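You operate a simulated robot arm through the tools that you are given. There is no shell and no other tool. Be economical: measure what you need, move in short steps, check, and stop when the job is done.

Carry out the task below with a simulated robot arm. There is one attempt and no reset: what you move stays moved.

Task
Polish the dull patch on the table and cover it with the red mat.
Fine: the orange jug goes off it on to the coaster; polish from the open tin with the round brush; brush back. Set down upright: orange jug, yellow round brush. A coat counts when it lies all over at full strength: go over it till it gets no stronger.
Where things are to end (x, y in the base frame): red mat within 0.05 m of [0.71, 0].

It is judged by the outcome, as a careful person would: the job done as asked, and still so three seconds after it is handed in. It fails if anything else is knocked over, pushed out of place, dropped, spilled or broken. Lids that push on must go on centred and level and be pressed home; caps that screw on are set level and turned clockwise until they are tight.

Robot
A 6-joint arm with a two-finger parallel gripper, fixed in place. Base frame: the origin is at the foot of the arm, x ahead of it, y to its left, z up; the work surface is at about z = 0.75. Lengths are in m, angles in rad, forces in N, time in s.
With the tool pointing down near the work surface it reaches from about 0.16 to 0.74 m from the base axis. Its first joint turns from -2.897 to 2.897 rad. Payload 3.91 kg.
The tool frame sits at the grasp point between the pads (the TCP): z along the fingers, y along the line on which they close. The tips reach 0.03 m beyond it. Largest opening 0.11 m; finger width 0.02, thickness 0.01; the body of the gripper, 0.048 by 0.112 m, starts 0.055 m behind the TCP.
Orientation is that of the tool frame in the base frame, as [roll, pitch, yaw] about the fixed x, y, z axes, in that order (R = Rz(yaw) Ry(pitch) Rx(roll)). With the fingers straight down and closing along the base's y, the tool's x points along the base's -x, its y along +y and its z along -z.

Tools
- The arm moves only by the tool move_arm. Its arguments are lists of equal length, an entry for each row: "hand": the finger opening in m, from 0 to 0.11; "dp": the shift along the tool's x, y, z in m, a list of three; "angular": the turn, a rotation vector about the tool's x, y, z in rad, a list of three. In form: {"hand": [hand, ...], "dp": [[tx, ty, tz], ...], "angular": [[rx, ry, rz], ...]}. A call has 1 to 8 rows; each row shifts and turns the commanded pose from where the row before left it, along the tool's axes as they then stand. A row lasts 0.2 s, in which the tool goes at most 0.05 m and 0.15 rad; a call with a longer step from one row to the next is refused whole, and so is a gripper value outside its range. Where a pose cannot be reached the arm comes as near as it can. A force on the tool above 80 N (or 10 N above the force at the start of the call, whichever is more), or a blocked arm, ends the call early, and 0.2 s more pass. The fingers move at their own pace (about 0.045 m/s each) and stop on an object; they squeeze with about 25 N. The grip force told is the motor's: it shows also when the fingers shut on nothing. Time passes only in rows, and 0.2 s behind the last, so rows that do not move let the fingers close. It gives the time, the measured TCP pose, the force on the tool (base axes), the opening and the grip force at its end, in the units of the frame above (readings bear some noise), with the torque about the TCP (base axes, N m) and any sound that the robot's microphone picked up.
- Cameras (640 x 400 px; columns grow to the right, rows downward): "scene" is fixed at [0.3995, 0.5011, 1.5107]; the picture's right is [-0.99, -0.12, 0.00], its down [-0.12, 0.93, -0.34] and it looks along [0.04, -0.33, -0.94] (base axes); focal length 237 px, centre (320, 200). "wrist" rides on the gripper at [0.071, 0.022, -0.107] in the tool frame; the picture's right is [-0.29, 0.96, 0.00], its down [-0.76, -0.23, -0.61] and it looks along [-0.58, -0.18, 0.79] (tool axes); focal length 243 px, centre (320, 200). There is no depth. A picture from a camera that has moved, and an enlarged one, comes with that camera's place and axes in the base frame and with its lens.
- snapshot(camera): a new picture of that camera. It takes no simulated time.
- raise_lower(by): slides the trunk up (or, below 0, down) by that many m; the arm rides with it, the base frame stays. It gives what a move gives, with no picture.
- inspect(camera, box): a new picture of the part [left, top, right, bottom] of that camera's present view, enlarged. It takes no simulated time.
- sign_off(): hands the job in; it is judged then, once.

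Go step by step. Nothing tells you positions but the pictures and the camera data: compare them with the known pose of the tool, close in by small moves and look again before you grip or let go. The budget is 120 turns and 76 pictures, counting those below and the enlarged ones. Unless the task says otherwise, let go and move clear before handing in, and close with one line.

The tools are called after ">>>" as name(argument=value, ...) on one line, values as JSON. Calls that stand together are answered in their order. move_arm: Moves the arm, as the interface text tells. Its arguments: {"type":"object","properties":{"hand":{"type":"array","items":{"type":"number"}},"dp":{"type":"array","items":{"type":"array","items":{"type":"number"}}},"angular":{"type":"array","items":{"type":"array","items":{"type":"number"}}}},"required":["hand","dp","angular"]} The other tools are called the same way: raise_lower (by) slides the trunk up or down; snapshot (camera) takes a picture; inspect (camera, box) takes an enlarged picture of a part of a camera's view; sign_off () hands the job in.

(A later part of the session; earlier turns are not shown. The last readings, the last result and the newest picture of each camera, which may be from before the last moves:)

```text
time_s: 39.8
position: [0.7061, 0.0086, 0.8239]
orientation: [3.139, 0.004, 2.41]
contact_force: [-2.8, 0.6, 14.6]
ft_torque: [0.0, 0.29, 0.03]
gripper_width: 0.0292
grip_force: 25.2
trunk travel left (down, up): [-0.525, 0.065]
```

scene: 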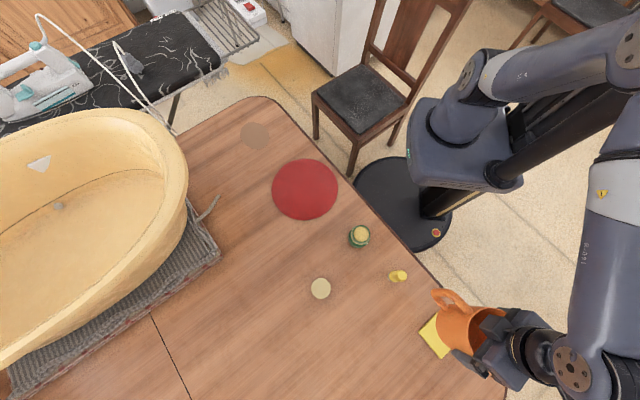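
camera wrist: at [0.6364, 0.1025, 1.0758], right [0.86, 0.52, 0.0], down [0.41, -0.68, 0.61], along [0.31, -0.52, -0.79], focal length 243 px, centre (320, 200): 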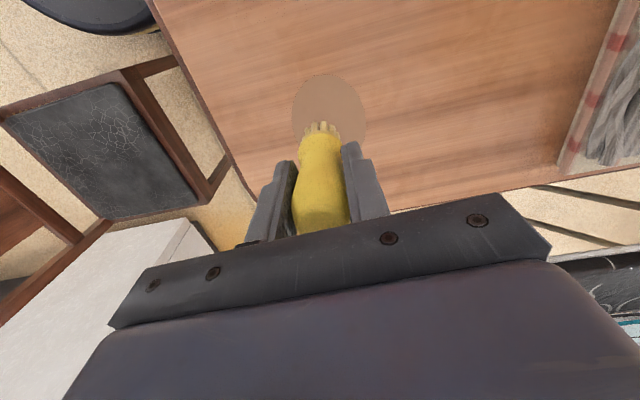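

Contact is made at about 14 N. I'm beginning raster strokes across the patch, first the centre line and one lane beside it.

>>> move_arm(hand=[0.01, 0.01, 0.01, 0.01, 0.01, 0.01, 0.01, 0.01], dp=[[0, 0.025, -0.0005], [0, 0.025, 0], [0, -0.035, 0], [0, -0.035, 0], [0, -0.03, 0], [0.016, 0.003, 0], [0, 0.047, 0], [0, 0.047, 0]], angular=[[0, 0, 0], [0, 0, 0], [0, 0, 0], [0, 0, 0], [0, 0, 0], [0, 0, 0], [0, 0, 0], [0, 0, 0]])

>>> snapshot(camera="wrist")

```text
time_s: 41.6
position: [0.7245, 0.0529, 0.8215]
orientation: [3.139, 0.001, 2.407]
contact_force: [-0.5, -1.4, 13.0]
ft_torque: [-0.08, -0.02, 0.04]
gripper_width: 0.0292
grip_force: 25.2
trunk travel left (down, up): [-0.525, 0.065]
```

```text
40 pictures are left
camera wrist: at [0.6855, 0.1178, 0.9283], right [0.86, 0.52, 0.0], down [0.41, -0.68, 0.61], along [0.32, -0.52, -0.79], focal length 243 px, centre (320, 200)
```

wrist: 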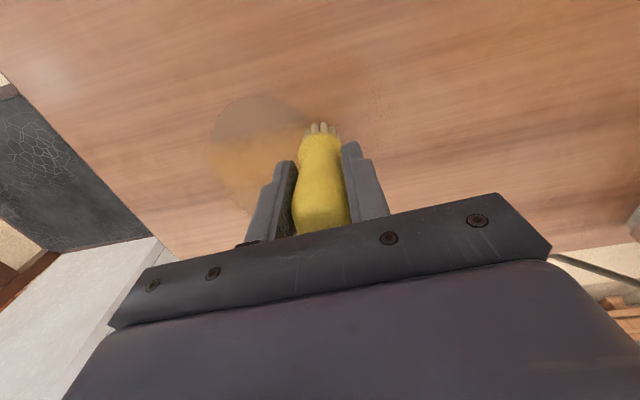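

The polish lays on as a warm tint. I'm continuing the raster over both halves.

>>> move_arm(hand=[0.01, 0.01, 0.01, 0.01, 0.01, 0.01, 0.01, 0.01], dp=[[0.016, -0.009, 0], [0, -0.038, 0], [0, -0.038, 0], [0.016, 0.026, 0], [0, 0.024, 0], [-0.04, -0.02, 0], [-0.024, -0.037, 0], [0, 0.046, 0]], angular=[[0, 0, 0], [0, 0, 0], [0, 0, 0], [0, 0, 0], [0, 0, 0], [0, 0, 0], [0, 0, 0], [0, 0, 0]])

>>> move_arm(hand=[0.01, 0.01, 0.01, 0.01, 0.01, 0.01, 0.01, 0.01], dp=[[0, 0.046, 0], [-0.016, -0.009, 0], [0, -0.038, 0], [0, -0.038, 0], [-0.016, 0.026, 0], [0, 0.024, 0], [0.032, -0.012, 0], [0.016, 0, 0]], angular=[[0, 0, 0], [0, 0, 0], [0, 0, 0], [0, 0, 0], [0, 0, 0], [0, 0, 0], [0, 0, 0], [0, 0, 0]])

>>> snapshot(camera="wrist")

>>> inspect(camera="scene", box=[215, 110, 295, 160])

```text
time_s: 43.4
position: [0.7188, -0.0026, 0.8211]
orientation: [3.14, -0.002, 2.407]
contact_force: [0.9, 2.2, 5.6]
ft_torque: [0.07, -0.1, -0.03]
gripper_width: 0.0293
grip_force: 25.0
trunk travel left (down, up): [-0.525, 0.065]
```

```text
time_s: 45.2
position: [0.7059, 0.0083, 0.8202]
orientation: [3.141, 0.001, 2.411]
contact_force: [-1.4, 0.2, 1.9]
ft_torque: [0.05, 0.03, 0.01]
gripper_width: 0.0291
grip_force: 25.1
trunk travel left (down, up): [-0.525, 0.065]
```

```text
39 pictures are left
camera wrist: at [0.6667, 0.0728, 0.9274], right [0.86, 0.52, 0.0], down [0.41, -0.68, 0.61], along [0.31, -0.52, -0.79], focal length 243 px, centre (320, 200)
```

wrist: 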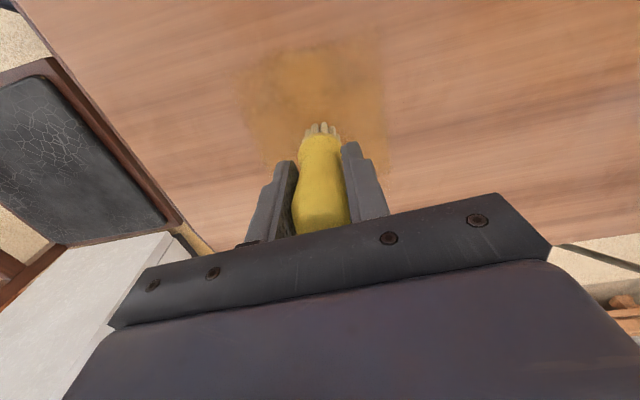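

```text
8.00 times, centred on (255, 135) of scene
camera zoom: at [0.3995, 0.5011, 1.5107], right [-0.99, -0.12, 0.0], down [-0.12, 0.93, -0.34], along [0.04, -0.33, -0.94], focal length 1898 px, centre (840, 720)
```

zoom: 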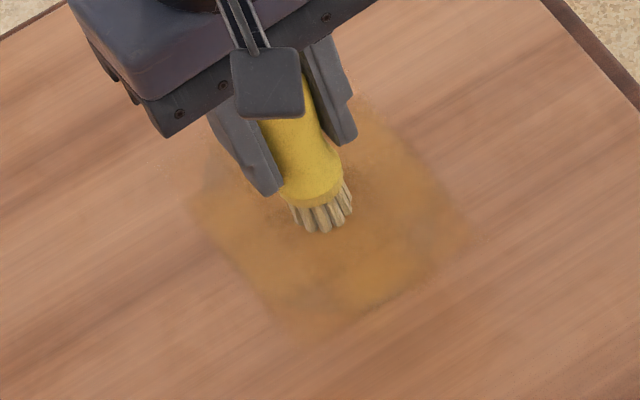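

The coat is on but uneven, and the pressing force has dropped to about 2 N. I'm pressing 1.5 mm lower and going over it crosswise.

>>> move_arm(hand=[0.01, 0.01, 0.01, 0.01, 0.01, 0.01, 0.01, 0.01], dp=[[0.045, 0, 0.0015], [-0.045, 0, 0], [-0.045, 0, 0], [0.003, 0.016, 0], [0.042, 0, 0], [0.042, 0, 0], [-0.01, 0.016, 0], [-0.032, 0, 0]], angular=[[0, 0, 0], [0, 0, 0], [0, 0, 0], [0, 0, 0], [0, 0, 0], [0, 0, 0], [0, 0, 0], [0, 0, 0]])

>>> move_arm(hand=[0.01, 0.01, 0.01, 0.01, 0.01, 0.01, 0.01, 0.01], dp=[[-0.032, 0, 0], [0.016, 0.013, 0], [0.032, 0, 0], [-0.016, -0.04, 0], [0.042, -0.021, 0], [-0.042, 0, 0], [-0.042, 0, 0], [0.01, -0.016, 0]], angular=[[0, 0, 0], [0, 0, 0], [0, 0, 0], [0, 0, 0], [0, 0, 0], [0, 0, 0], [0, 0, 0], [0, 0, 0]])

>>> move_arm(hand=[0.01, 0.01, 0.01, 0.01, 0.01], dp=[[0.032, 0, 0], [0.032, 0, 0], [-0.016, -0.013, 0], [-0.032, 0, 0], [0.016, 0.045, 0]], angular=[[0, 0, 0], [0, 0, 0], [0, 0, 0], [0, 0, 0], [0, 0, 0]])

>>> inspect(camera="scene", box=[215, 110, 295, 160])

>>> inspect(camera="wrist", box=[200, 10, 440, 160])

```text
time_s: 47.0
position: [0.7278, 0.033, 0.8213]
orientation: [3.141, 0.002, 2.411]
contact_force: [0.3, 0.8, 10.3]
ft_torque: [-0.06, -0.09, -0.01]
gripper_width: 0.0292
grip_force: 24.8
trunk travel left (down, up): [-0.525, 0.065]
```

```text
time_s: 48.8
position: [0.7087, -0.038, 0.8211]
orientation: [3.14, 0.001, 2.409]
contact_force: [1.3, 0.4, 12.5]
ft_torque: [-0.1, -0.14, 0.01]
gripper_width: 0.0292
grip_force: 25.0
trunk travel left (down, up): [-0.525, 0.065]
```

```text
time_s: 50.0
position: [0.7071, 0.0084, 0.8198]
orientation: [3.142, 0.0, 2.409]
contact_force: [-0.3, 4.3, 8.4]
ft_torque: [0.15, -0.12, 0.04]
gripper_width: 0.0291
grip_force: 25.1
trunk travel left (down, up): [-0.525, 0.065]
```

```text
8.00 times, centred on (255, 135) of scene
camera zoom: at [0.3995, 0.5011, 1.5107], right [-0.99, -0.12, 0.0], down [-0.12, 0.93, -0.34], along [0.04, -0.33, -0.94], focal length 1898 px, centre (840, 720)
```

zoom: 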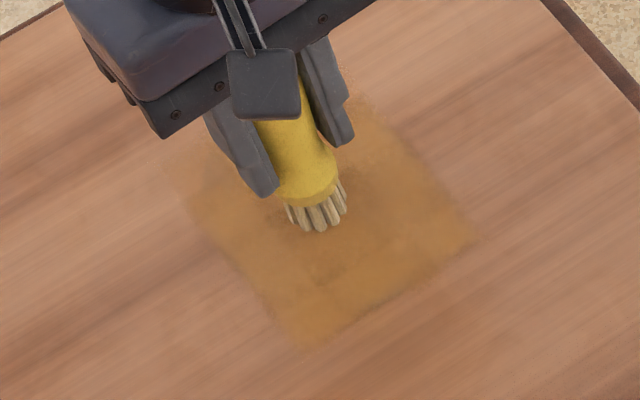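

```text
2.67 times, centred on (320, 85) of wrist
camera zoom: at [0.6682, 0.0729, 0.9267], right [0.86, 0.52, 0.0], down [0.41, -0.68, 0.61], along [0.32, -0.52, -0.79], focal length 647 px, centre (320, 507)
```

zoom: 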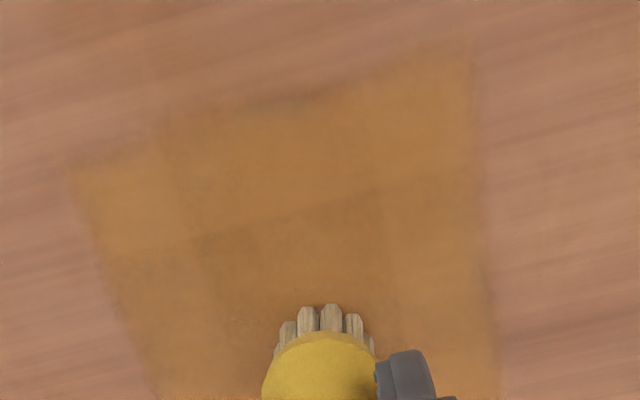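

The first two passes built up a tinted area. I'm lifting off, going back to the tin to reload, and viewing the patch unobstructed.

>>> move_arm(hand=[0.01, 0.01, 0.01, 0.01, 0.01, 0.01, 0.01, 0.01], dp=[[0, 0, -0.03], [0, 0, -0.045], [0, 0, -0.045], [0.02, 0, -0.03], [0.045, 0, 0], [0.045, 0, 0], [0.045, 0, 0], [0.045, 0, 0]], angular=[[0, 0, 0], [0, 0, 0], [0, 0, 0], [0, 0, 0], [0, 0, 0], [0, 0, 0], [0, 0, 0], [0, 0, 0]])

>>> move_arm(hand=[0.01, 0.01, 0.01, 0.01, 0.01, 0.01, 0.01, 0.01], dp=[[0.045, -0.003, 0], [0.045, -0.004, 0], [0.045, -0.004, 0], [0.045, -0.004, 0], [0.045, -0.004, 0], [0.045, -0.0038, 0], [0.045, 0, 0], [0.02, 0, 0]], angular=[[0, 0, 0], [0, 0, 0], [0, 0, 0], [0, 0, 0], [0, 0, 0], [0, 0, 0], [0, 0, 0], [0, 0, 0]])

>>> inspect(camera="scene", box=[215, 110, 295, 160])

>>> inspect(camera="wrist", box=[240, 60, 400, 160])

```text
time_s: 51.8
position: [0.5562, 0.1432, 0.9703]
orientation: [-3.142, -0.001, 2.407]
contact_force: [0.1, -0.2, -1.1]
ft_torque: [0.0, -0.03, 0.0]
gripper_width: 0.0295
grip_force: 25.3
trunk travel left (down, up): [-0.525, 0.065]
```

```text
time_s: 53.6
position: [0.293, 0.3498, 0.9698]
orientation: [3.14, 0.0, 2.408]
contact_force: [0.1, 0.3, -0.1]
ft_torque: [-0.02, -0.01, 0.0]
gripper_width: 0.0293
grip_force: 25.2
trunk travel left (down, up): [-0.525, 0.065]
```

```text
8.00 times, centred on (255, 135) of scene
camera zoom: at [0.3995, 0.5011, 1.5107], right [-0.99, -0.12, 0.0], down [-0.12, 0.93, -0.34], along [0.04, -0.33, -0.94], focal length 1898 px, centre (840, 720)
```

zoom: 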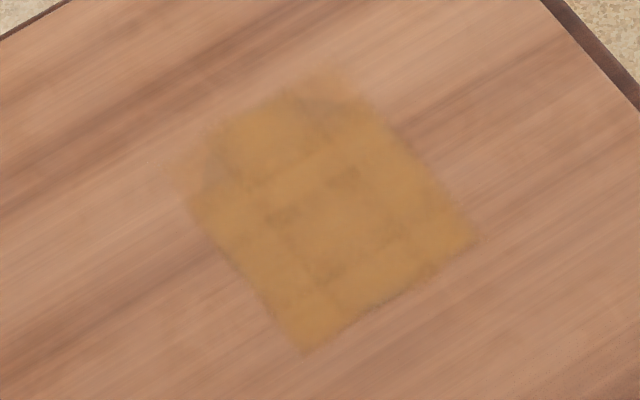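

```text
4.00 times, centred on (320, 110) of wrist
camera zoom: at [0.2545, 0.414, 1.0758], right [0.86, 0.52, 0.0], down [0.41, -0.68, 0.61], along [0.31, -0.52, -0.79], focal length 970 px, centre (320, 560)
```

zoom: 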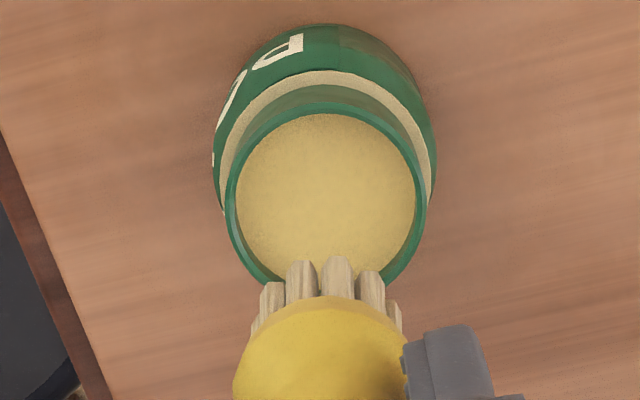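

The coat is uneven and lies about 1 cm toward the robot from the patch centre; the far edge is thin. I'm reloading at the tin, then shifting the strokes farther out.

>>> move_arm(hand=[0.01, 0.01, 0.01, 0.01, 0.01, 0.01, 0.01], dp=[[0, -0.001, 0.03], [0, 0, 0.03], [0, 0, 0.01], [0, 0, 0.004], [0, 0, 0.003], [0.003, 0, 0], [-0.003, 0, 0]], angular=[[0, 0, 0], [0, 0, 0], [0, 0, 0], [0, 0, 0], [0, 0, 0], [0, 0, 0], [0, 0, 0]])

>>> inspect(camera="wrist", box=[240, 60, 400, 160])

```text
time_s: 55.2
position: [0.2929, 0.3481, 0.8924]
orientation: [3.141, -0.001, 2.41]
contact_force: [1.0, -0.1, -1.4]
ft_torque: [-0.02, 0.01, -0.01]
gripper_width: 0.0293
grip_force: 24.9
trunk travel left (down, up): [-0.525, 0.065]
```

```text
4.00 times, centred on (320, 110) of wrist
camera zoom: at [0.2536, 0.4128, 0.9987], right [0.86, 0.52, 0.0], down [0.41, -0.68, 0.61], along [0.31, -0.52, -0.79], focal length 970 px, centre (320, 560)
```

zoom: 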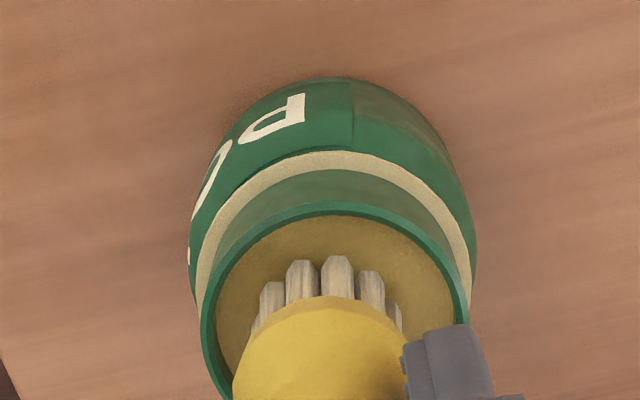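

Not yet touching, so I'm lowering a few more mm until contact.

>>> move_arm(hand=[0.01, 0.01, 0.01], dp=[[0, 0, 0.003], [0, 0, 0.002], [0, 0, 0]], angular=[[0, 0, 0], [0, 0, 0], [0, 0, 0]])

```text
time_s: 56.0
position: [0.2915, 0.3495, 0.8886]
orientation: [3.138, -0.001, 2.408]
contact_force: [-0.9, -1.5, 19.2]
ft_torque: [-0.21, -0.04, 0.01]
gripper_width: 0.0291
grip_force: 24.6
trunk travel left (down, up): [-0.525, 0.065]
```

Contact at 19 N, so the brush is loaded. I'm lifting and returning to the patch with the centre shifted about 1 cm outward.

>>> move_arm(hand=[0.01, 0.01, 0.01, 0.01, 0.01, 0.01, 0.01, 0.01], dp=[[0, 0, -0.02], [0, 0, -0.03], [0, 0, -0.032], [-0.0455, 0.00175, 0], [-0.0455, 0.00175, 0], [-0.0455, 0.00175, 0], [-0.0455, 0.00175, 0], [-0.0455, 0.00175, 0]], angular=[[0, 0, 0], [0, 0, 0], [0, 0, 0], [0, 0, 0], [0, 0, 0], [0, 0, 0], [0, 0, 0], [0, 0, 0]])

>>> move_arm(hand=[0.01, 0.01, 0.01, 0.01, 0.01, 0.01, 0.01, 0.01], dp=[[-0.0455, 0.00175, 0], [-0.0455, 0.00175, 0], [-0.0455, 0.00175, 0], [-0.0455, 0.00175, 0], [-0.0455, 0.00175, 0], [-0.0455, 0.00175, 0], [-0.0455, 0.00175, 0], [0, 0, 0.03]], angular=[[0, 0, 0], [0, 0, 0], [0, 0, 0], [0, 0, 0], [0, 0, 0], [0, 0, 0], [0, 0, 0], [0, 0, 0]])

>>> move_arm(hand=[0.01, 0.01, 0.01, 0.01, 0.01], dp=[[0, 0, 0.04], [0, 0, 0.04], [0, 0, 0.034], [0, 0, 0.003], [0, 0, 0]], angular=[[0, 0, 0], [0, 0, 0], [0, 0, 0], [0, 0, 0], [0, 0, 0]])

>>> inspect(camera="scene", box=[215, 110, 295, 160])

```text
time_s: 57.8
position: [0.4695, 0.202, 0.9707]
orientation: [-3.14, 0.0, 2.412]
contact_force: [0.7, -0.3, -1.3]
ft_torque: [-0.01, -0.03, -0.01]
gripper_width: 0.0291
grip_force: 24.8
trunk travel left (down, up): [-0.525, 0.065]
```

```text
time_s: 59.6
position: [0.7141, 0.0009, 0.9401]
orientation: [3.141, -0.001, 2.408]
contact_force: [-0.1, -0.2, -2.1]
ft_torque: [-0.01, 0.02, -0.01]
gripper_width: 0.0293
grip_force: 24.9
trunk travel left (down, up): [-0.525, 0.065]
```

```text
time_s: 60.8
position: [0.7137, -0.0001, 0.8219]
orientation: [3.141, 0.0, 2.409]
contact_force: [-0.3, -1.2, -1.1]
ft_torque: [-0.01, -0.02, -0.01]
gripper_width: 0.0291
grip_force: 25.0
trunk travel left (down, up): [-0.525, 0.065]
```

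```text
8.00 times, centred on (255, 135) of scene
camera zoom: at [0.3995, 0.5011, 1.5107], right [-0.99, -0.12, 0.0], down [-0.12, 0.93, -0.34], along [0.04, -0.33, -0.94], focal length 1898 px, centre (840, 720)
```

zoom: 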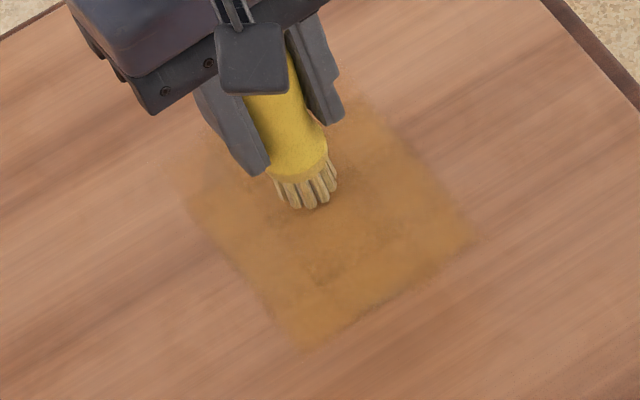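

The brush is near the patch centre. I'm pressing and running a denser raster across the whole patch.

>>> move_arm(hand=[0.01, 0.01, 0.01, 0.01, 0.01, 0.01, 0.01, 0.01], dp=[[-0.03, -0.01, 0.0045], [-0.018, -0.004, 0], [0, 0.028, 0], [0.012, 0.021, 0], [0, -0.035, 0], [0, -0.035, 0], [0.012, -0.009, 0], [0, 0.044, 0]], angular=[[0, 0, 0], [0, 0, 0], [0, 0, 0], [0, 0, 0], [0, 0, 0], [0, 0, 0], [0, 0, 0], [0, 0, 0]])

>>> move_arm(hand=[0.01, 0.01, 0.01, 0.01, 0.01, 0.01, 0.01, 0.01], dp=[[0, 0.044, 0], [0.012, 0.0045, 0], [0, -0.0485, 0], [0, -0.0485, 0], [0.012, -0.0015, 0], [0, 0.049, 0], [0, 0.049, 0], [0.012, 0, 0]], angular=[[0, 0, 0], [0, 0, 0], [0, 0, 0], [0, 0, 0], [0, 0, 0], [0, 0, 0], [0, 0, 0], [0, 0, 0]])

>>> move_arm(hand=[0.01, 0.01, 0.01, 0.01, 0.01, 0.01, 0.01, 0.01], dp=[[0, -0.048, 0], [0, -0.048, 0], [0.012, 0.004, 0], [0, 0.044, 0], [0, 0.044, 0], [0.012, -0.009, 0], [0, -0.035, 0], [0, -0.035, 0]], angular=[[0, 0, 0], [0, 0, 0], [0, 0, 0], [0, 0, 0], [0, 0, 0], [0, 0, 0], [0, 0, 0], [0, 0, 0]])

>>> move_arm(hand=[0.01, 0.01, 0.01, 0.01], dp=[[0.012, 0.021, 0], [0, 0.028, 0], [-0.024, -0.007, 0], [-0.024, -0.007, 0]], angular=[[0, 0, 0], [0, 0, 0], [0, 0, 0], [0, 0, 0]])

>>> inspect(camera="scene", box=[215, 110, 295, 160])

```text
time_s: 62.6
position: [0.7247, -0.0152, 0.82]
orientation: [-3.141, 0.001, 2.41]
contact_force: [-0.3, 0.8, -1.0]
ft_torque: [-0.01, 0.01, -0.03]
gripper_width: 0.0292
grip_force: 25.4
out of reach, approached as far as the arm can: row 4
trunk travel left (down, up): [-0.525, 0.065]
```

```text
time_s: 64.4
position: [0.7294, 0.0441, 0.8184]
orientation: [-3.141, 0.0, 2.409]
contact_force: [0.0, -1.9, 9.7]
ft_torque: [-0.22, -0.12, -0.01]
gripper_width: 0.0293
grip_force: 24.8
trunk travel left (down, up): [-0.525, 0.065]
```

```text
time_s: 66.2
position: [0.6557, -0.0033, 0.8189]
orientation: [-3.14, -0.002, 2.408]
contact_force: [-0.7, -0.8, 8.9]
ft_torque: [-0.18, -0.06, -0.06]
gripper_width: 0.0291
grip_force: 25.2
trunk travel left (down, up): [-0.525, 0.065]
```

```text
time_s: 67.2
position: [0.7079, -0.0014, 0.8194]
orientation: [-3.141, 0.0, 2.407]
contact_force: [1.1, -0.5, 0.9]
ft_torque: [-0.04, -0.12, -0.01]
gripper_width: 0.0291
grip_force: 25.2
trunk travel left (down, up): [-0.525, 0.065]
```

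```text
8.00 times, centred on (255, 135) of scene
camera zoom: at [0.3995, 0.5011, 1.5107], right [-0.99, -0.12, 0.0], down [-0.12, 0.93, -0.34], along [0.04, -0.33, -0.94], focal length 1898 px, centre (840, 720)
```

zoom: 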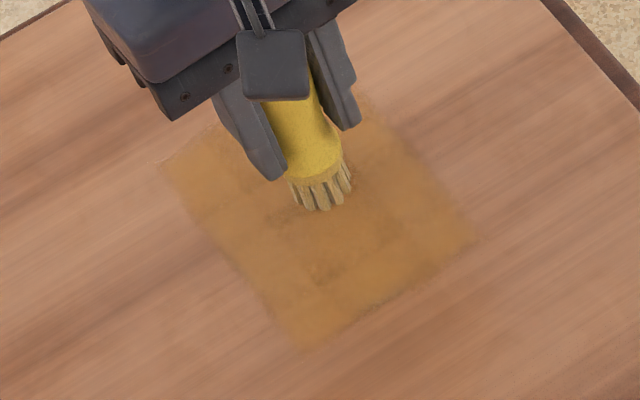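

The patch's tint now reaches the far corner as well, but contact was light and the far lane hit the reach limit. I'm pressing a little more and checking the force.

>>> move_arm(hand=[0.01, 0.01], dp=[[0, 0, 0.0025], [0, 0, 0]], angular=[[0, 0, 0], [0, 0, 0]])

```text
time_s: 67.8
position: [0.7057, -0.001, 0.8193]
orientation: [3.141, 0.004, 2.408]
contact_force: [-1.5, -0.4, 17.0]
ft_torque: [-0.14, 0.09, -0.02]
gripper_width: 0.029
grip_force: 24.8
trunk travel left (down, up): [-0.525, 0.065]
```

Now 17 N. I'm rastering along base y in lanes from far to near, staying within reach.

>>> move_arm(hand=[0.01, 0.01, 0.01, 0.01, 0.01, 0.01, 0.01, 0.01], dp=[[-0.0413, 0.0184, 0], [0.0294, 0.0327, 0], [0.0217, 0.0047, 0], [-0.0268, -0.0297, 0], [-0.0268, -0.0297, 0], [0.0071, -0.0145, 0], [0.0308, 0.0342, 0], [0.0308, 0.0342, 0]], angular=[[0, 0, 0], [0, 0, 0], [0, 0, 0], [0, 0, 0], [0, 0, 0], [0, 0, 0], [0, 0, 0], [0, 0, 0]])

>>> move_arm(hand=[0.01, 0.01, 0.01, 0.01, 0.01, 0.01, 0.01, 0.01], dp=[[0.0124, -0.0085, 0.0005], [-0.0321, -0.0357, 0], [-0.0321, -0.0357, 0], [0.0124, -0.0085, 0], [0.0308, 0.0342, 0], [0.0308, 0.0342, 0], [0.0071, -0.0145, 0], [-0.0268, -0.0297, 0]], angular=[[0, 0, 0], [0, 0, 0], [0, 0, 0], [0, 0, 0], [0, 0, 0], [0, 0, 0], [0, 0, 0], [0, 0, 0]])

>>> move_arm(hand=[0.01, 0.01, 0.01, 0.01, 0.01], dp=[[-0.0268, -0.0297, 0], [0.0231, 0.0034, 0], [0.0294, 0.0327, 0], [-0.037, 0.0038, 0], [-0.0111, 0.01, 0]], angular=[[0, 0, 0], [0, 0, 0], [0, 0, 0], [0, 0, 0], [0, 0, 0]])

>>> move_arm(hand=[0.01, 0.01, 0.01, 0.01, 0.01, 0.01, 0.01, 0.01], dp=[[0, 0, -0.03], [0, 0, -0.045], [0, 0, -0.045], [0.02, 0, -0.03], [0.045, 0, 0], [0.045, 0, 0], [0.045, 0, 0], [0.045, 0, 0]], angular=[[0, 0, 0], [0, 0, 0], [0, 0, 0], [0, 0, 0], [0, 0, 0], [0, 0, 0], [0, 0, 0], [0, 0, 0]])

>>> inspect(camera="scene", box=[215, 110, 295, 160])

```text
time_s: 69.6
position: [0.7194, 0.0539, 0.8165]
orientation: [3.141, 0.001, 2.409]
contact_force: [-1.2, -0.7, -0.9]
ft_torque: [0.06, 0.01, -0.01]
gripper_width: 0.0292
grip_force: 24.9
trunk travel left (down, up): [-0.525, 0.065]
```

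```text
time_s: 71.4
position: [0.6754, 0.007, 0.8167]
orientation: [-3.141, 0.0, 2.411]
contact_force: [-0.7, 0.4, -0.9]
ft_torque: [-0.02, 0.0, 0.01]
gripper_width: 0.0293
grip_force: 24.7
trunk travel left (down, up): [-0.525, 0.065]
```

```text
time_s: 72.6
position: [0.7064, 0.0078, 0.8156]
orientation: [-3.142, 0.0, 2.411]
contact_force: [0.7, 0.1, -1.4]
ft_torque: [0.01, -0.02, 0.02]
gripper_width: 0.0291
grip_force: 25.3
trunk travel left (down, up): [-0.525, 0.065]
```

```text
time_s: 74.4
position: [0.5577, 0.1404, 0.9654]
orientation: [-3.141, -0.001, 2.409]
contact_force: [-0.5, 0.2, -0.3]
ft_torque: [0.02, -0.02, 0.0]
gripper_width: 0.0294
grip_force: 25.1
trunk travel left (down, up): [-0.525, 0.065]
```

```text
8.00 times, centred on (255, 135) of scene
camera zoom: at [0.3995, 0.5011, 1.5107], right [-0.99, -0.12, 0.0], down [-0.12, 0.93, -0.34], along [0.04, -0.33, -0.94], focal length 1898 px, centre (840, 720)
```

zoom: 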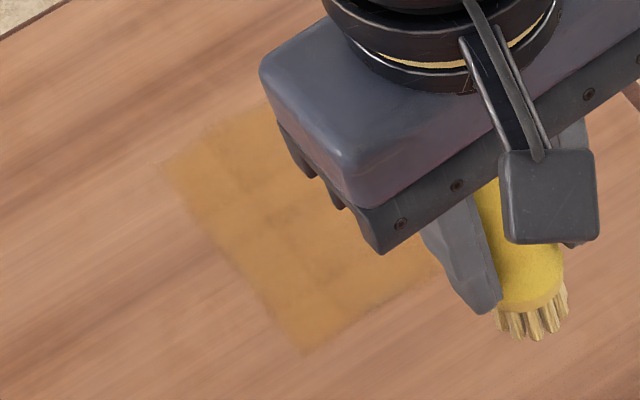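

The brush had slid up in the grip, so much of that pass was without contact. I'm going back to the tin to reload and see the patch clear.

>>> move_arm(hand=[0.01, 0.01, 0.01, 0.01, 0.01, 0.01, 0.01, 0.01], dp=[[0.045, -0.003, 0], [0.045, -0.004, 0], [0.045, -0.004, 0], [0.045, -0.004, 0], [0.045, -0.004, 0], [0.045, -0.003, 0], [0.045, 0, 0], [0.021, 0, 0]], angular=[[0, 0, 0], [0, 0, 0], [0, 0, 0], [0, 0, 0], [0, 0, 0], [0, 0, 0], [0, 0, 0], [0, 0, 0]])

>>> inspect(camera="scene", box=[215, 110, 295, 160])

>>> inspect(camera="wrist", box=[240, 80, 400, 180])

```text
time_s: 76.2
position: [0.2937, 0.3508, 0.9658]
orientation: [-3.141, 0.001, 2.41]
contact_force: [0.1, -0.6, -1.0]
ft_torque: [0.04, -0.03, -0.05]
gripper_width: 0.029
grip_force: 25.0
trunk travel left (down, up): [-0.525, 0.065]
```

```text
8.00 times, centred on (255, 135) of scene
camera zoom: at [0.3995, 0.5011, 1.5107], right [-0.99, -0.12, 0.0], down [-0.12, 0.93, -0.34], along [0.04, -0.33, -0.94], focal length 1898 px, centre (840, 720)
```

zoom: 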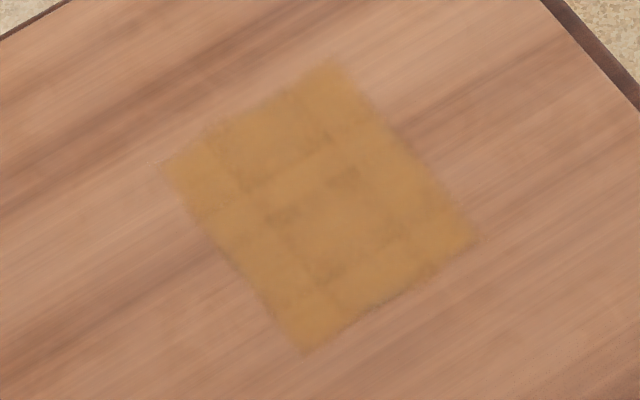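

```text
4.00 times, centred on (320, 130) of wrist
camera zoom: at [0.2539, 0.4143, 1.0723], right [0.86, 0.52, 0.0], down [0.41, -0.68, 0.61], along [0.31, -0.52, -0.79], focal length 970 px, centre (320, 480)
```

zoom: 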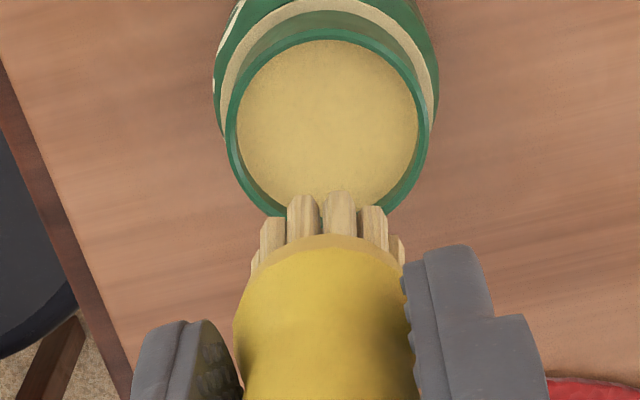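

The coat now fills a square around the whole patch with quite an even colour. I'll reload once more and do another full pass at moderate force to see whether it still gets stronger.

>>> move_arm(hand=[0.01, 0.01, 0.01, 0.01, 0.01, 0.01], dp=[[0, -0.001, 0.03], [0, 0, 0.03], [0, 0, 0.012], [0, 0, 0.005], [0, 0, 0.003], [0, 0, 0]], angular=[[0, 0, 0], [0, 0, 0], [0, 0, 0], [0, 0, 0], [0, 0, 0], [0, 0, 0]])

```text
time_s: 77.6
position: [0.2928, 0.3492, 0.8858]
orientation: [3.141, -0.001, 2.408]
contact_force: [-0.6, -1.0, 2.2]
ft_torque: [-0.03, -0.01, -0.02]
gripper_width: 0.0291
grip_force: 25.2
trunk travel left (down, up): [-0.525, 0.065]
```

Light contact at z=0.8858. I'm dipping 1 mm more, lifting, and returning over the patch centre.

>>> move_arm(hand=[0.01, 0.01, 0.01, 0.01, 0.01, 0.01, 0.01, 0.01], dp=[[0, 0, 0.001], [0, 0, -0.022], [0, 0, -0.03], [0, 0, -0.03], [-0.0448, 0.00196, 0], [-0.0448, 0.00196, 0], [-0.0448, 0.00196, 0], [-0.0448, 0.00196, 0]], angular=[[0, 0, 0], [0, 0, 0], [0, 0, 0], [0, 0, 0], [0, 0, 0], [0, 0, 0], [0, 0, 0], [0, 0, 0]])

>>> move_arm(hand=[0.01, 0.01, 0.01, 0.01, 0.01, 0.01, 0.01, 0.01], dp=[[-0.0448, 0.00196, 0], [-0.0448, 0.00196, 0], [-0.0448, 0.00196, 0], [-0.0448, 0.00196, 0], [-0.0448, 0.00196, 0], [-0.0448, 0.00196, 0], [-0.0448, 0.00196, 0], [-0.0448, 0.00196, 0]], angular=[[0, 0, 0], [0, 0, 0], [0, 0, 0], [0, 0, 0], [0, 0, 0], [0, 0, 0], [0, 0, 0], [0, 0, 0]])

>>> move_arm(hand=[0.01, 0.01, 0.01, 0.01, 0.01], dp=[[0, 0, 0.045], [0, 0, 0.045], [0, 0, 0.045], [0, 0, 0.014], [0, 0, 0]], angular=[[0, 0, 0], [0, 0, 0], [0, 0, 0], [0, 0, 0], [0, 0, 0]])

```text
time_s: 79.4
position: [0.4326, 0.2336, 0.9658]
orientation: [-3.138, 0.0, 2.408]
contact_force: [0.2, 0.6, -2.0]
ft_torque: [0.02, 0.01, -0.01]
gripper_width: 0.0292
grip_force: 24.8
trunk travel left (down, up): [-0.525, 0.065]
```

```text
time_s: 81.2
position: [0.7086, 0.0062, 0.9668]
orientation: [3.141, 0.001, 2.41]
contact_force: [0.3, 0.7, -1.0]
ft_torque: [0.02, -0.01, -0.01]
gripper_width: 0.0293
grip_force: 25.6
trunk travel left (down, up): [-0.525, 0.065]
```

```text
time_s: 82.4
position: [0.7094, 0.0075, 0.8183]
orientation: [3.141, -0.001, 2.408]
contact_force: [0.3, 0.2, -0.2]
ft_torque: [0.01, 0.01, -0.02]
gripper_width: 0.0291
grip_force: 25.1
trunk travel left (down, up): [-0.525, 0.065]
```

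>>> move_arm(hand=[0.01, 0.01], dp=[[0, 0, 0.0025], [0, 0, 0]], angular=[[0, 0, 0], [0, 0, 0]])

```text
time_s: 83.0
position: [0.7083, 0.0077, 0.8166]
orientation: [-3.141, -0.002, 2.409]
contact_force: [0.3, 0.5, 1.7]
ft_torque: [-0.05, 0.0, 0.01]
gripper_width: 0.0292
grip_force: 25.0
trunk travel left (down, up): [-0.525, 0.065]
```

Contact confirmed. I'm running the full raster with a slight downward creep to hold the force.

>>> move_arm(hand=[0.01, 0.01, 0.01, 0.01, 0.01, 0.01, 0.01, 0.01], dp=[[-0.0466, 0.0125, 0.001], [0.0294, 0.0327, 0.0002], [0.0217, 0.0047, 0.0002], [-0.0268, -0.0297, 0.0002], [-0.0268, -0.0297, 0.0002], [0.0071, -0.0145, 0.0002], [0.0308, 0.0342, 0.0002], [0.0308, 0.0342, 0.0002]], angular=[[0, 0, 0], [0, 0, 0], [0, 0, 0], [0, 0, 0], [0, 0, 0], [0, 0, 0], [0, 0, 0], [0, 0, 0]])

>>> move_arm(hand=[0.01, 0.01, 0.01, 0.01, 0.01, 0.01, 0.01, 0.01], dp=[[0.0124, -0.0085, 0.0002], [-0.0321, -0.0357, 0.0002], [-0.0321, -0.0357, 0.0002], [0.0124, -0.0085, 0.0002], [0.0308, 0.0342, 0.0002], [0.0308, 0.0342, 0.0002], [0.0071, -0.0145, 0.0002], [-0.0268, -0.0297, 0.0002]], angular=[[0, 0, 0], [0, 0, 0], [0, 0, 0], [0, 0, 0], [0, 0, 0], [0, 0, 0], [0, 0, 0], [0, 0, 0]])

>>> move_arm(hand=[0.01, 0.01, 0.01, 0.01, 0.01], dp=[[-0.0268, -0.0297, 0.0002], [0.0231, 0.0034, 0.0002], [0.0294, 0.0327, 0.0002], [-0.037, 0.0038, 0.0002], [-0.0111, 0.01, 0]], angular=[[0, 0, 0], [0, 0, 0], [0, 0, 0], [0, 0, 0], [0, 0, 0]])

>>> inspect(camera="wrist", box=[200, 10, 440, 160])

```text
time_s: 84.8
position: [0.7211, 0.0535, 0.8126]
orientation: [3.141, 0.004, 2.409]
contact_force: [-0.5, -0.3, 13.4]
ft_torque: [-0.19, -0.21, 0.03]
gripper_width: 0.0291
grip_force: 25.0
trunk travel left (down, up): [-0.525, 0.065]
```

```text
time_s: 86.6
position: [0.6776, 0.0073, 0.812]
orientation: [-3.141, 0.002, 2.411]
contact_force: [0.5, -0.1, 15.2]
ft_torque: [-0.07, -0.12, 0.01]
gripper_width: 0.0294
grip_force: 25.2
trunk travel left (down, up): [-0.525, 0.065]
```

```text
time_s: 87.8
position: [0.7078, 0.0068, 0.8102]
orientation: [3.142, 0.0, 2.412]
contact_force: [-2.9, 0.8, 11.6]
ft_torque: [-0.09, 0.02, -0.01]
gripper_width: 0.0288
grip_force: 25.1
trunk travel left (down, up): [-0.525, 0.065]
```

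```text
2.67 times, centred on (320, 85) of wrist
camera zoom: at [0.6691, 0.0715, 0.9165], right [0.86, 0.52, 0.0], down [0.41, -0.68, 0.61], along [0.32, -0.52, -0.79], focal length 647 px, centre (320, 507)
```

zoom: 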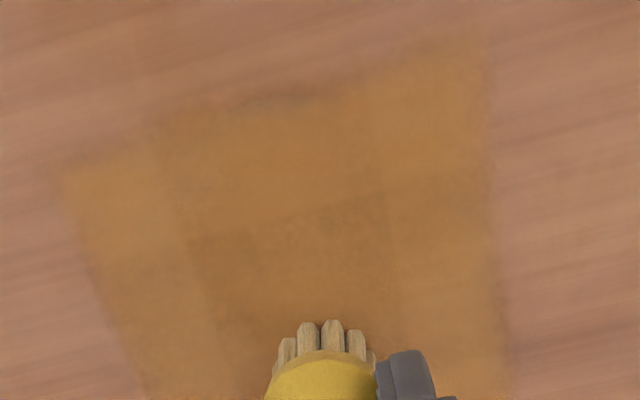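

Good contact throughout that pass (11–15 N). While the brush is still loaded I'm going over it crosswise.

>>> move_arm(hand=[0.01, 0.01, 0.01, 0.01, 0.01, 0.01, 0.01, 0.01], dp=[[-0.045, -0.02, 0.0002], [0, 0.038, 0.0002], [0.015, 0.018, 0.0001], [0, -0.038, 0.0001], [0, -0.038, 0.0001], [0.015, -0.007, 0.0001], [0, 0.047, 0.0001], [0, 0.047, 0.0001]], angular=[[0, 0, 0], [0, 0, 0], [0, 0, 0], [0, 0, 0], [0, 0, 0], [0, 0, 0], [0, 0, 0], [0, 0, 0]])

>>> move_arm(hand=[0.01, 0.01, 0.01, 0.01, 0.01, 0.01, 0.01, 0.01], dp=[[0.015, 0.002, 0.0001], [0, -0.049, 0.0001], [0, -0.049, 0.0001], [0.015, 0.002, 0.0001], [0, 0.047, 0.0001], [0, 0.047, 0.0001], [0.015, -0.007, 0.0001], [0, -0.04, 0.0001]], angular=[[0, 0, 0], [0, 0, 0], [0, 0, 0], [0, 0, 0], [0, 0, 0], [0, 0, 0], [0, 0, 0], [0, 0, 0]])

>>> move_arm(hand=[0.01, 0.01, 0.01, 0.01], dp=[[0, -0.04, 0.0001], [0.015, 0.02, 0.0001], [0, 0.04, 0.0001], [-0.045, -0.02, 0]], angular=[[0, 0, 0], [0, 0, 0], [0, 0, 0], [0, 0, 0]])

>>> move_arm(hand=[0.01, 0.01, 0.01, 0.01, 0.01, 0.01, 0.01, 0.01], dp=[[0, 0, -0.03], [0, 0, -0.045], [0, 0, -0.045], [0.02, 0, -0.036], [0.045, 0, 0], [0.045, 0, 0], [0.045, 0, 0], [0.045, 0, 0]], angular=[[0, 0, 0], [0, 0, 0], [0, 0, 0], [0, 0, 0], [0, 0, 0], [0, 0, 0], [0, 0, 0], [0, 0, 0]])

>>> move_arm(hand=[0.01, 0.01, 0.01, 0.01, 0.01, 0.01, 0.01, 0.01], dp=[[0.045, -0.003, 0], [0.045, -0.004, 0], [0.045, -0.004, 0], [0.045, -0.004, 0], [0.045, -0.004, 0], [0.045, -0.003, 0], [0.045, 0, 0], [0.021, 0, 0]], angular=[[0, 0, 0], [0, 0, 0], [0, 0, 0], [0, 0, 0], [0, 0, 0], [0, 0, 0], [0, 0, 0], [0, 0, 0]])

>>> inspect(camera="scene", box=[215, 110, 295, 160])

```text
time_s: 89.6
position: [0.7506, 0.0334, 0.8105]
orientation: [3.138, -0.001, 2.409]
contact_force: [1.1, 0.3, 6.4]
ft_torque: [-0.08, -0.21, 0.04]
gripper_width: 0.0292
grip_force: 25.4
trunk travel left (down, up): [-0.525, 0.065]
```

```text
time_s: 91.4
position: [0.6864, 0.0279, 0.8099]
orientation: [-3.14, 0.0, 2.41]
contact_force: [-1.4, -2.1, 12.5]
ft_torque: [-0.23, -0.13, -0.01]
gripper_width: 0.0292
grip_force: 24.7
trunk travel left (down, up): [-0.525, 0.065]
```

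```text
time_s: 92.4
position: [0.7086, 0.0058, 0.8115]
orientation: [-3.141, 0.001, 2.409]
contact_force: [0.4, -2.3, 5.8]
ft_torque: [-0.22, -0.15, -0.03]
gripper_width: 0.0292
grip_force: 25.2
trunk travel left (down, up): [-0.525, 0.065]
```

```text
time_s: 94.2
position: [0.5595, 0.1414, 0.9648]
orientation: [-3.141, 0.0, 2.409]
contact_force: [-0.5, -0.1, -0.9]
ft_torque: [0.05, 0.01, 0.03]
gripper_width: 0.0292
grip_force: 25.3
trunk travel left (down, up): [-0.525, 0.065]
```

```text
time_s: 96.0
position: [0.2949, 0.3509, 0.9652]
orientation: [3.141, 0.001, 2.409]
contact_force: [-0.3, 0.3, -0.6]
ft_torque: [-0.01, 0.0, 0.01]
gripper_width: 0.0292
grip_force: 24.9
trunk travel left (down, up): [-0.525, 0.065]
```

```text
8.00 times, centred on (255, 135) of scene
camera zoom: at [0.3995, 0.5011, 1.5107], right [-0.99, -0.12, 0.0], down [-0.12, 0.93, -0.34], along [0.04, -0.33, -0.94], focal length 1898 px, centre (840, 720)
```

zoom: 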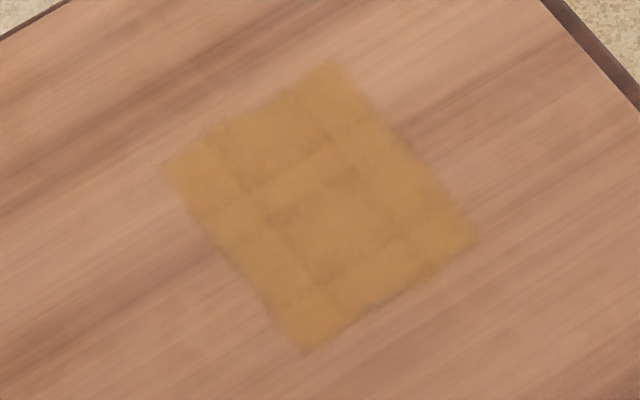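

The colour and pattern no longer change between passes, so the coat is at full strength over the whole patch. Next the brush goes back to its spot at about (0.183, 0.452).

>>> move_arm(hand=[0.01, 0.01, 0.01, 0.01, 0.01, 0.01, 0.01, 0.01], dp=[[0.04, 0, 0], [0.04, 0, 0], [0.04, 0, 0], [0.0308, 0, 0], [0, 0, 0.04], [0, 0, 0.045], [0, 0, 0.045], [0, 0, 0.012]], angular=[[0, 0, 0], [0, 0, 0], [0, 0, 0], [0, 0, 0], [0, 0, 0], [0, 0, 0], [0, 0, 0], [0, 0, 0]])

>>> snapshot(camera="wrist")

>>> inspect(camera="scene", box=[370, 250, 450, 300])

```text
time_s: 97.8
position: [0.1839, 0.4489, 0.8197]
orientation: [-3.139, -0.002, 2.408]
contact_force: [0.7, -0.1, -1.1]
ft_torque: [-0.02, 0.02, -0.01]
gripper_width: 0.0294
grip_force: 24.9
trunk travel left (down, up): [-0.525, 0.065]
```

```text
25 pictures are left
camera wrist: at [0.1457, 0.5142, 0.9277], right [0.86, 0.52, 0.0], down [0.41, -0.68, 0.61], along [0.31, -0.52, -0.79], focal length 243 px, centre (320, 200)
```

wrist: 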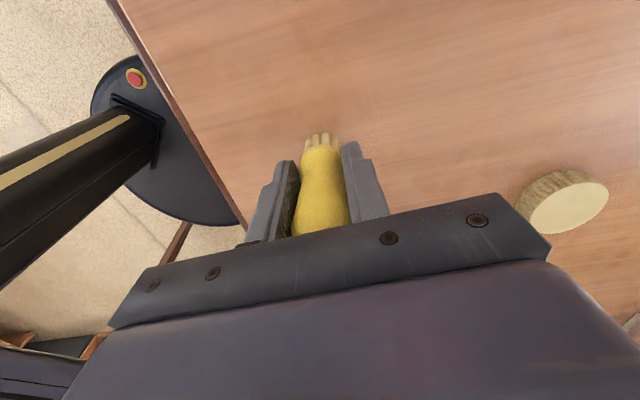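

```text
8.00 times, centred on (410, 275) of scene
camera zoom: at [0.3995, 0.5011, 1.5107], right [-0.99, -0.12, 0.0], down [-0.12, 0.93, -0.34], along [0.04, -0.33, -0.94], focal length 1898 px, centre (-400, -400)
```

zoom: 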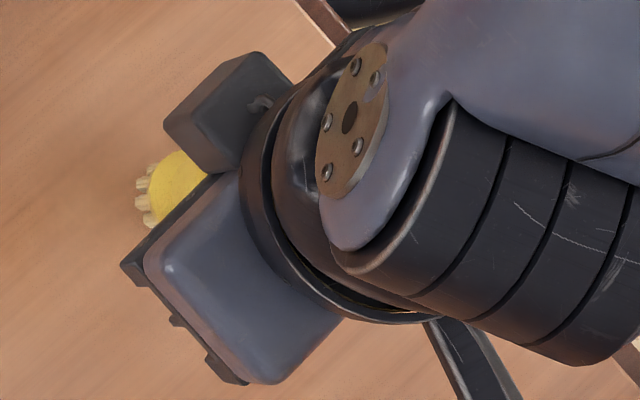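

The brush is over its old spot. I'm lowering to contact.

>>> move_arm(hand=[0.01, 0.01, 0.01], dp=[[0.003, 0.001, 0.004], [0, 0, 0.003], [0, 0, 0]], angular=[[0, 0, 0], [0, 0, 0], [0, 0, 0]])

>>> move_arm(hand=[0.01, 0.01], dp=[[0, 0, 0.0015], [0, 0, 0]], angular=[[0, 0, 0], [0, 0, 0]])

```text
time_s: 98.6
position: [0.182, 0.4529, 0.8148]
orientation: [3.14, 0.0, 2.409]
contact_force: [0.2, 0.3, -1.1]
ft_torque: [0.01, -0.02, 0.0]
gripper_width: 0.0292
grip_force: 25.4
trunk travel left (down, up): [-0.525, 0.065]
```

```text
time_s: 99.2
position: [0.1826, 0.4519, 0.8144]
orientation: [-3.141, 0.001, 2.407]
contact_force: [0.6, 0.4, -1.9]
ft_torque: [0.01, -0.02, 0.01]
gripper_width: 0.029
grip_force: 24.8
trunk travel left (down, up): [-0.525, 0.065]
```

>>> move_arm(hand=[0.01, 0.01, 0.01], dp=[[0, 0, 0.0015], [0, 0, 0.001], [0, 0, 0]], angular=[[0, 0, 0], [0, 0, 0], [0, 0, 0]])

```text
time_s: 100.0
position: [0.1821, 0.4532, 0.8114]
orientation: [3.141, 0.0, 2.407]
contact_force: [0.2, -0.5, -0.3]
ft_torque: [-0.02, 0.01, -0.02]
gripper_width: 0.029
grip_force: 25.3
trunk travel left (down, up): [-0.525, 0.065]
```

Still not quite touching, so I'm continuing in 1 mm steps.

>>> move_arm(hand=[0.01, 0.01, 0.01], dp=[[0, 0, 0.001], [0, 0, 0.001], [0, 0, 0]], angular=[[0, 0, 0], [0, 0, 0], [0, 0, 0]])

```text
time_s: 100.8
position: [0.1817, 0.4539, 0.8101]
orientation: [3.141, 0.0, 2.407]
contact_force: [0.4, -0.5, 3.8]
ft_torque: [-0.11, -0.11, -0.02]
gripper_width: 0.0294
grip_force: 24.7
trunk travel left (down, up): [-0.525, 0.065]
```

Contact. I'm releasing and rising straight up.

>>> move_arm(hand=[0.05, 0.08, 0.08, 0.08, 0.08, 0.08, 0.08, 0.08], dp=[[0, 0, 0], [0, 0, 0], [0, 0, 0], [0, 0, -0.02], [0, 0, -0.04], [0, 0, -0.045], [0, 0, -0.045], [0, 0, -0.03]], angular=[[0, 0, 0], [0, 0, 0], [0, 0, 0], [0, 0, 0], [0, 0, 0], [0, 0, 0], [0, 0, 0], [0, 0, 0]])

>>> snapshot(camera="wrist")

>>> snapshot(camera="scene")

```text
time_s: 102.6
position: [0.1821, 0.4507, 0.9906]
orientation: [-3.142, -0.001, 2.408]
contact_force: [-1.0, 0.0, 0.0]
ft_torque: [-0.03, 0.04, 0.0]
gripper_width: 0.08
grip_force: 0.1
trunk travel left (down, up): [-0.525, 0.065]
```

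```text
23 pictures are left
camera wrist: at [0.143, 0.5157, 1.0967], right [0.86, 0.52, 0.0], down [0.41, -0.68, 0.61], along [0.31, -0.52, -0.79], focal length 243 px, centre (320, 200)
```

wrist: 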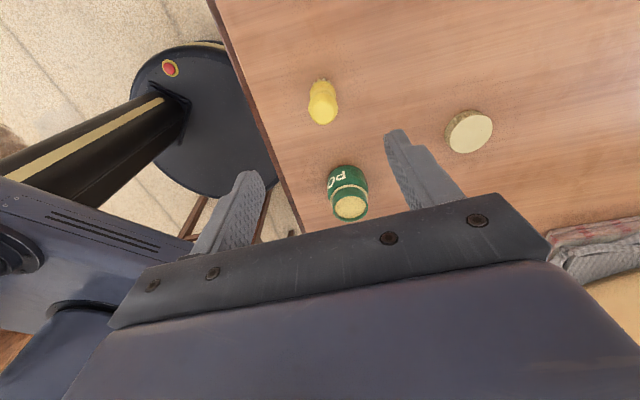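

```text
22 pictures are left
```

scene: 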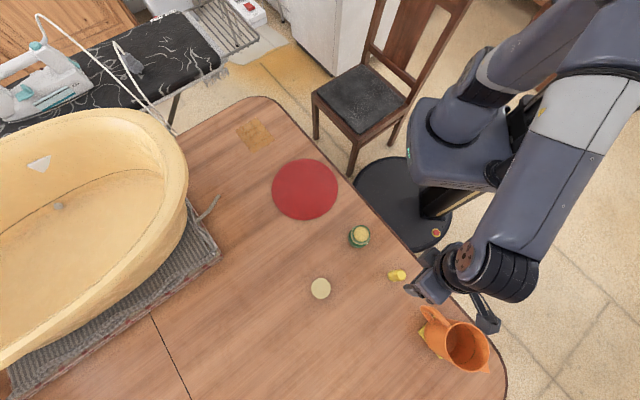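

The brush stands upright and the jug is on the coaster. Next is the mat, so I'm zooming to see its thickness and whether it overhangs the table edge.

>>> inspect(camera="scene", box=[265, 150, 345, 200])

>>> inspect(camera="scene", box=[305, 165, 361, 235])

```text
8.00 times, centred on (305, 175) of scene
camera zoom: at [0.3995, 0.5011, 1.5107], right [-0.99, -0.12, 0.0], down [-0.12, 0.93, -0.34], along [0.04, -0.33, -0.94], focal length 1898 px, centre (440, 400)
```

zoom: 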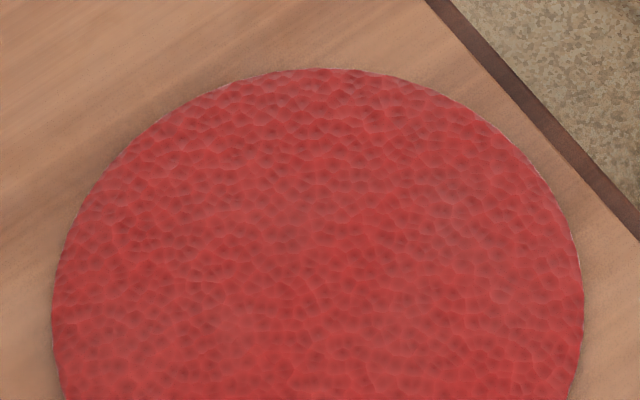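

```text
5.71 times, centred on (333, 200) of scene
camera zoom: at [0.3995, 0.5011, 1.5107], right [-0.99, -0.12, 0.0], down [-0.12, 0.93, -0.34], along [0.04, -0.33, -0.94], focal length 1356 px, centre (246, 200)
```

zoom: 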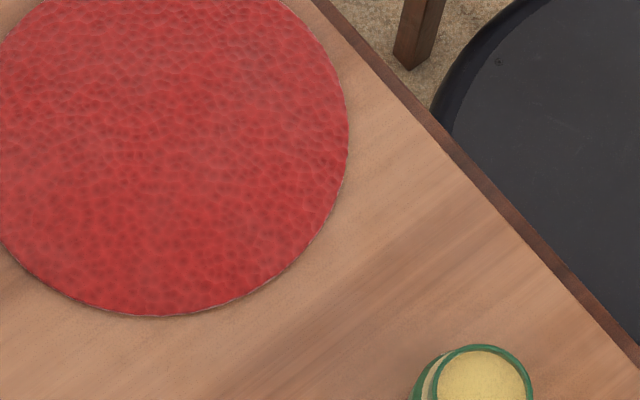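

The mat is a thin flat disc about 11.5 cm in radius, centred at (0.489, 0.202). Its target lies exactly along −tool x, 0.295 m away, so I'll press both fingertips on its middle and slide it over the patch.

>>> move_arm(hand=[0.08, 0.08, 0.08, 0.08, 0.08, 0.08, 0.08, 0.08], dp=[[-0.0439, 0.0023, 0], [-0.0439, 0.0023, 0], [-0.0439, 0.0023, 0], [-0.0439, 0.0023, 0], [-0.0439, 0.0023, 0], [-0.0439, 0.0023, 0], [-0.0439, 0.0023, 0], [-0.0439, 0.0023, 0]], angular=[[0, 0, 0], [0, 0, 0], [0, 0, 0], [0, 0, 0], [0, 0, 0], [0, 0, 0], [0, 0, 0], [0, 0, 0]])

>>> move_arm(hand=[0.08, 0.08, 0.08, 0.08, 0.08, 0.08, 0.08], dp=[[-0.0439, 0.0023, 0], [0, 0, 0.045], [0, 0, 0.045], [0, 0, 0.045], [0, 0, 0.045], [0, 0, 0.015], [0, 0, 0]], angular=[[0, 0, 0], [0, 0, 0], [0, 0, 0], [0, 0, 0], [0, 0, 0], [0, 0, 0], [0, 0, 0]])

>>> snapshot(camera="wrist")

```text
time_s: 104.4
position: [0.4557, 0.2298, 0.9897]
orientation: [-3.14, 0.001, 2.408]
contact_force: [1.6, -0.7, 0.6]
ft_torque: [0.01, 0.0, 0.0]
gripper_width: 0.08
grip_force: 0.0
trunk travel left (down, up): [-0.525, 0.065]
```

```text
time_s: 106.0
position: [0.4895, 0.2031, 0.795]
orientation: [3.14, 0.0, 2.408]
contact_force: [0.7, -1.0, -0.3]
ft_torque: [-0.02, -0.02, 0.02]
gripper_width: 0.08
grip_force: 0.1
trunk travel left (down, up): [-0.525, 0.065]
```

```text
19 pictures are left
camera wrist: at [0.4515, 0.268, 0.9008], right [0.86, 0.52, 0.0], down [0.41, -0.68, 0.61], along [0.31, -0.52, -0.79], focal length 243 px, centre (320, 200)
```

wrist: 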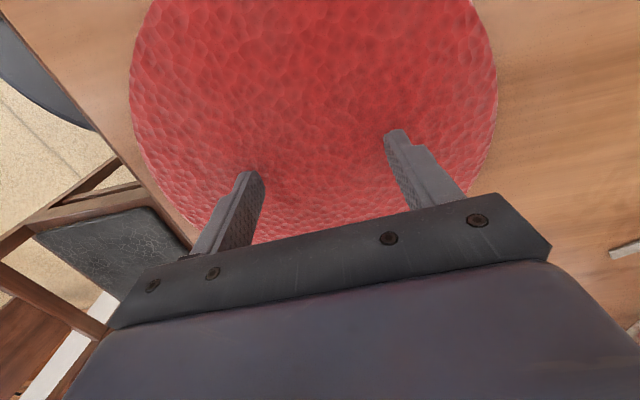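

The fingertips are centred over the mat. I'm lowering until they press it.

>>> move_arm(hand=[0.08, 0.08, 0.08, 0.08], dp=[[0, 0, 0.006], [0, 0, 0.003], [0, 0, 0.002], [0, 0, 0]], angular=[[0, 0, 0], [0, 0, 0], [0, 0, 0], [0, 0, 0]])

```text
time_s: 107.0
position: [0.4904, 0.2044, 0.7887]
orientation: [3.132, 0.004, 2.409]
contact_force: [0.7, -1.4, 62.8]
ft_torque: [-2.02, 1.9, 0.03]
gripper_width: 0.0801
grip_force: 0.1
trunk travel left (down, up): [-0.525, 0.065]
```

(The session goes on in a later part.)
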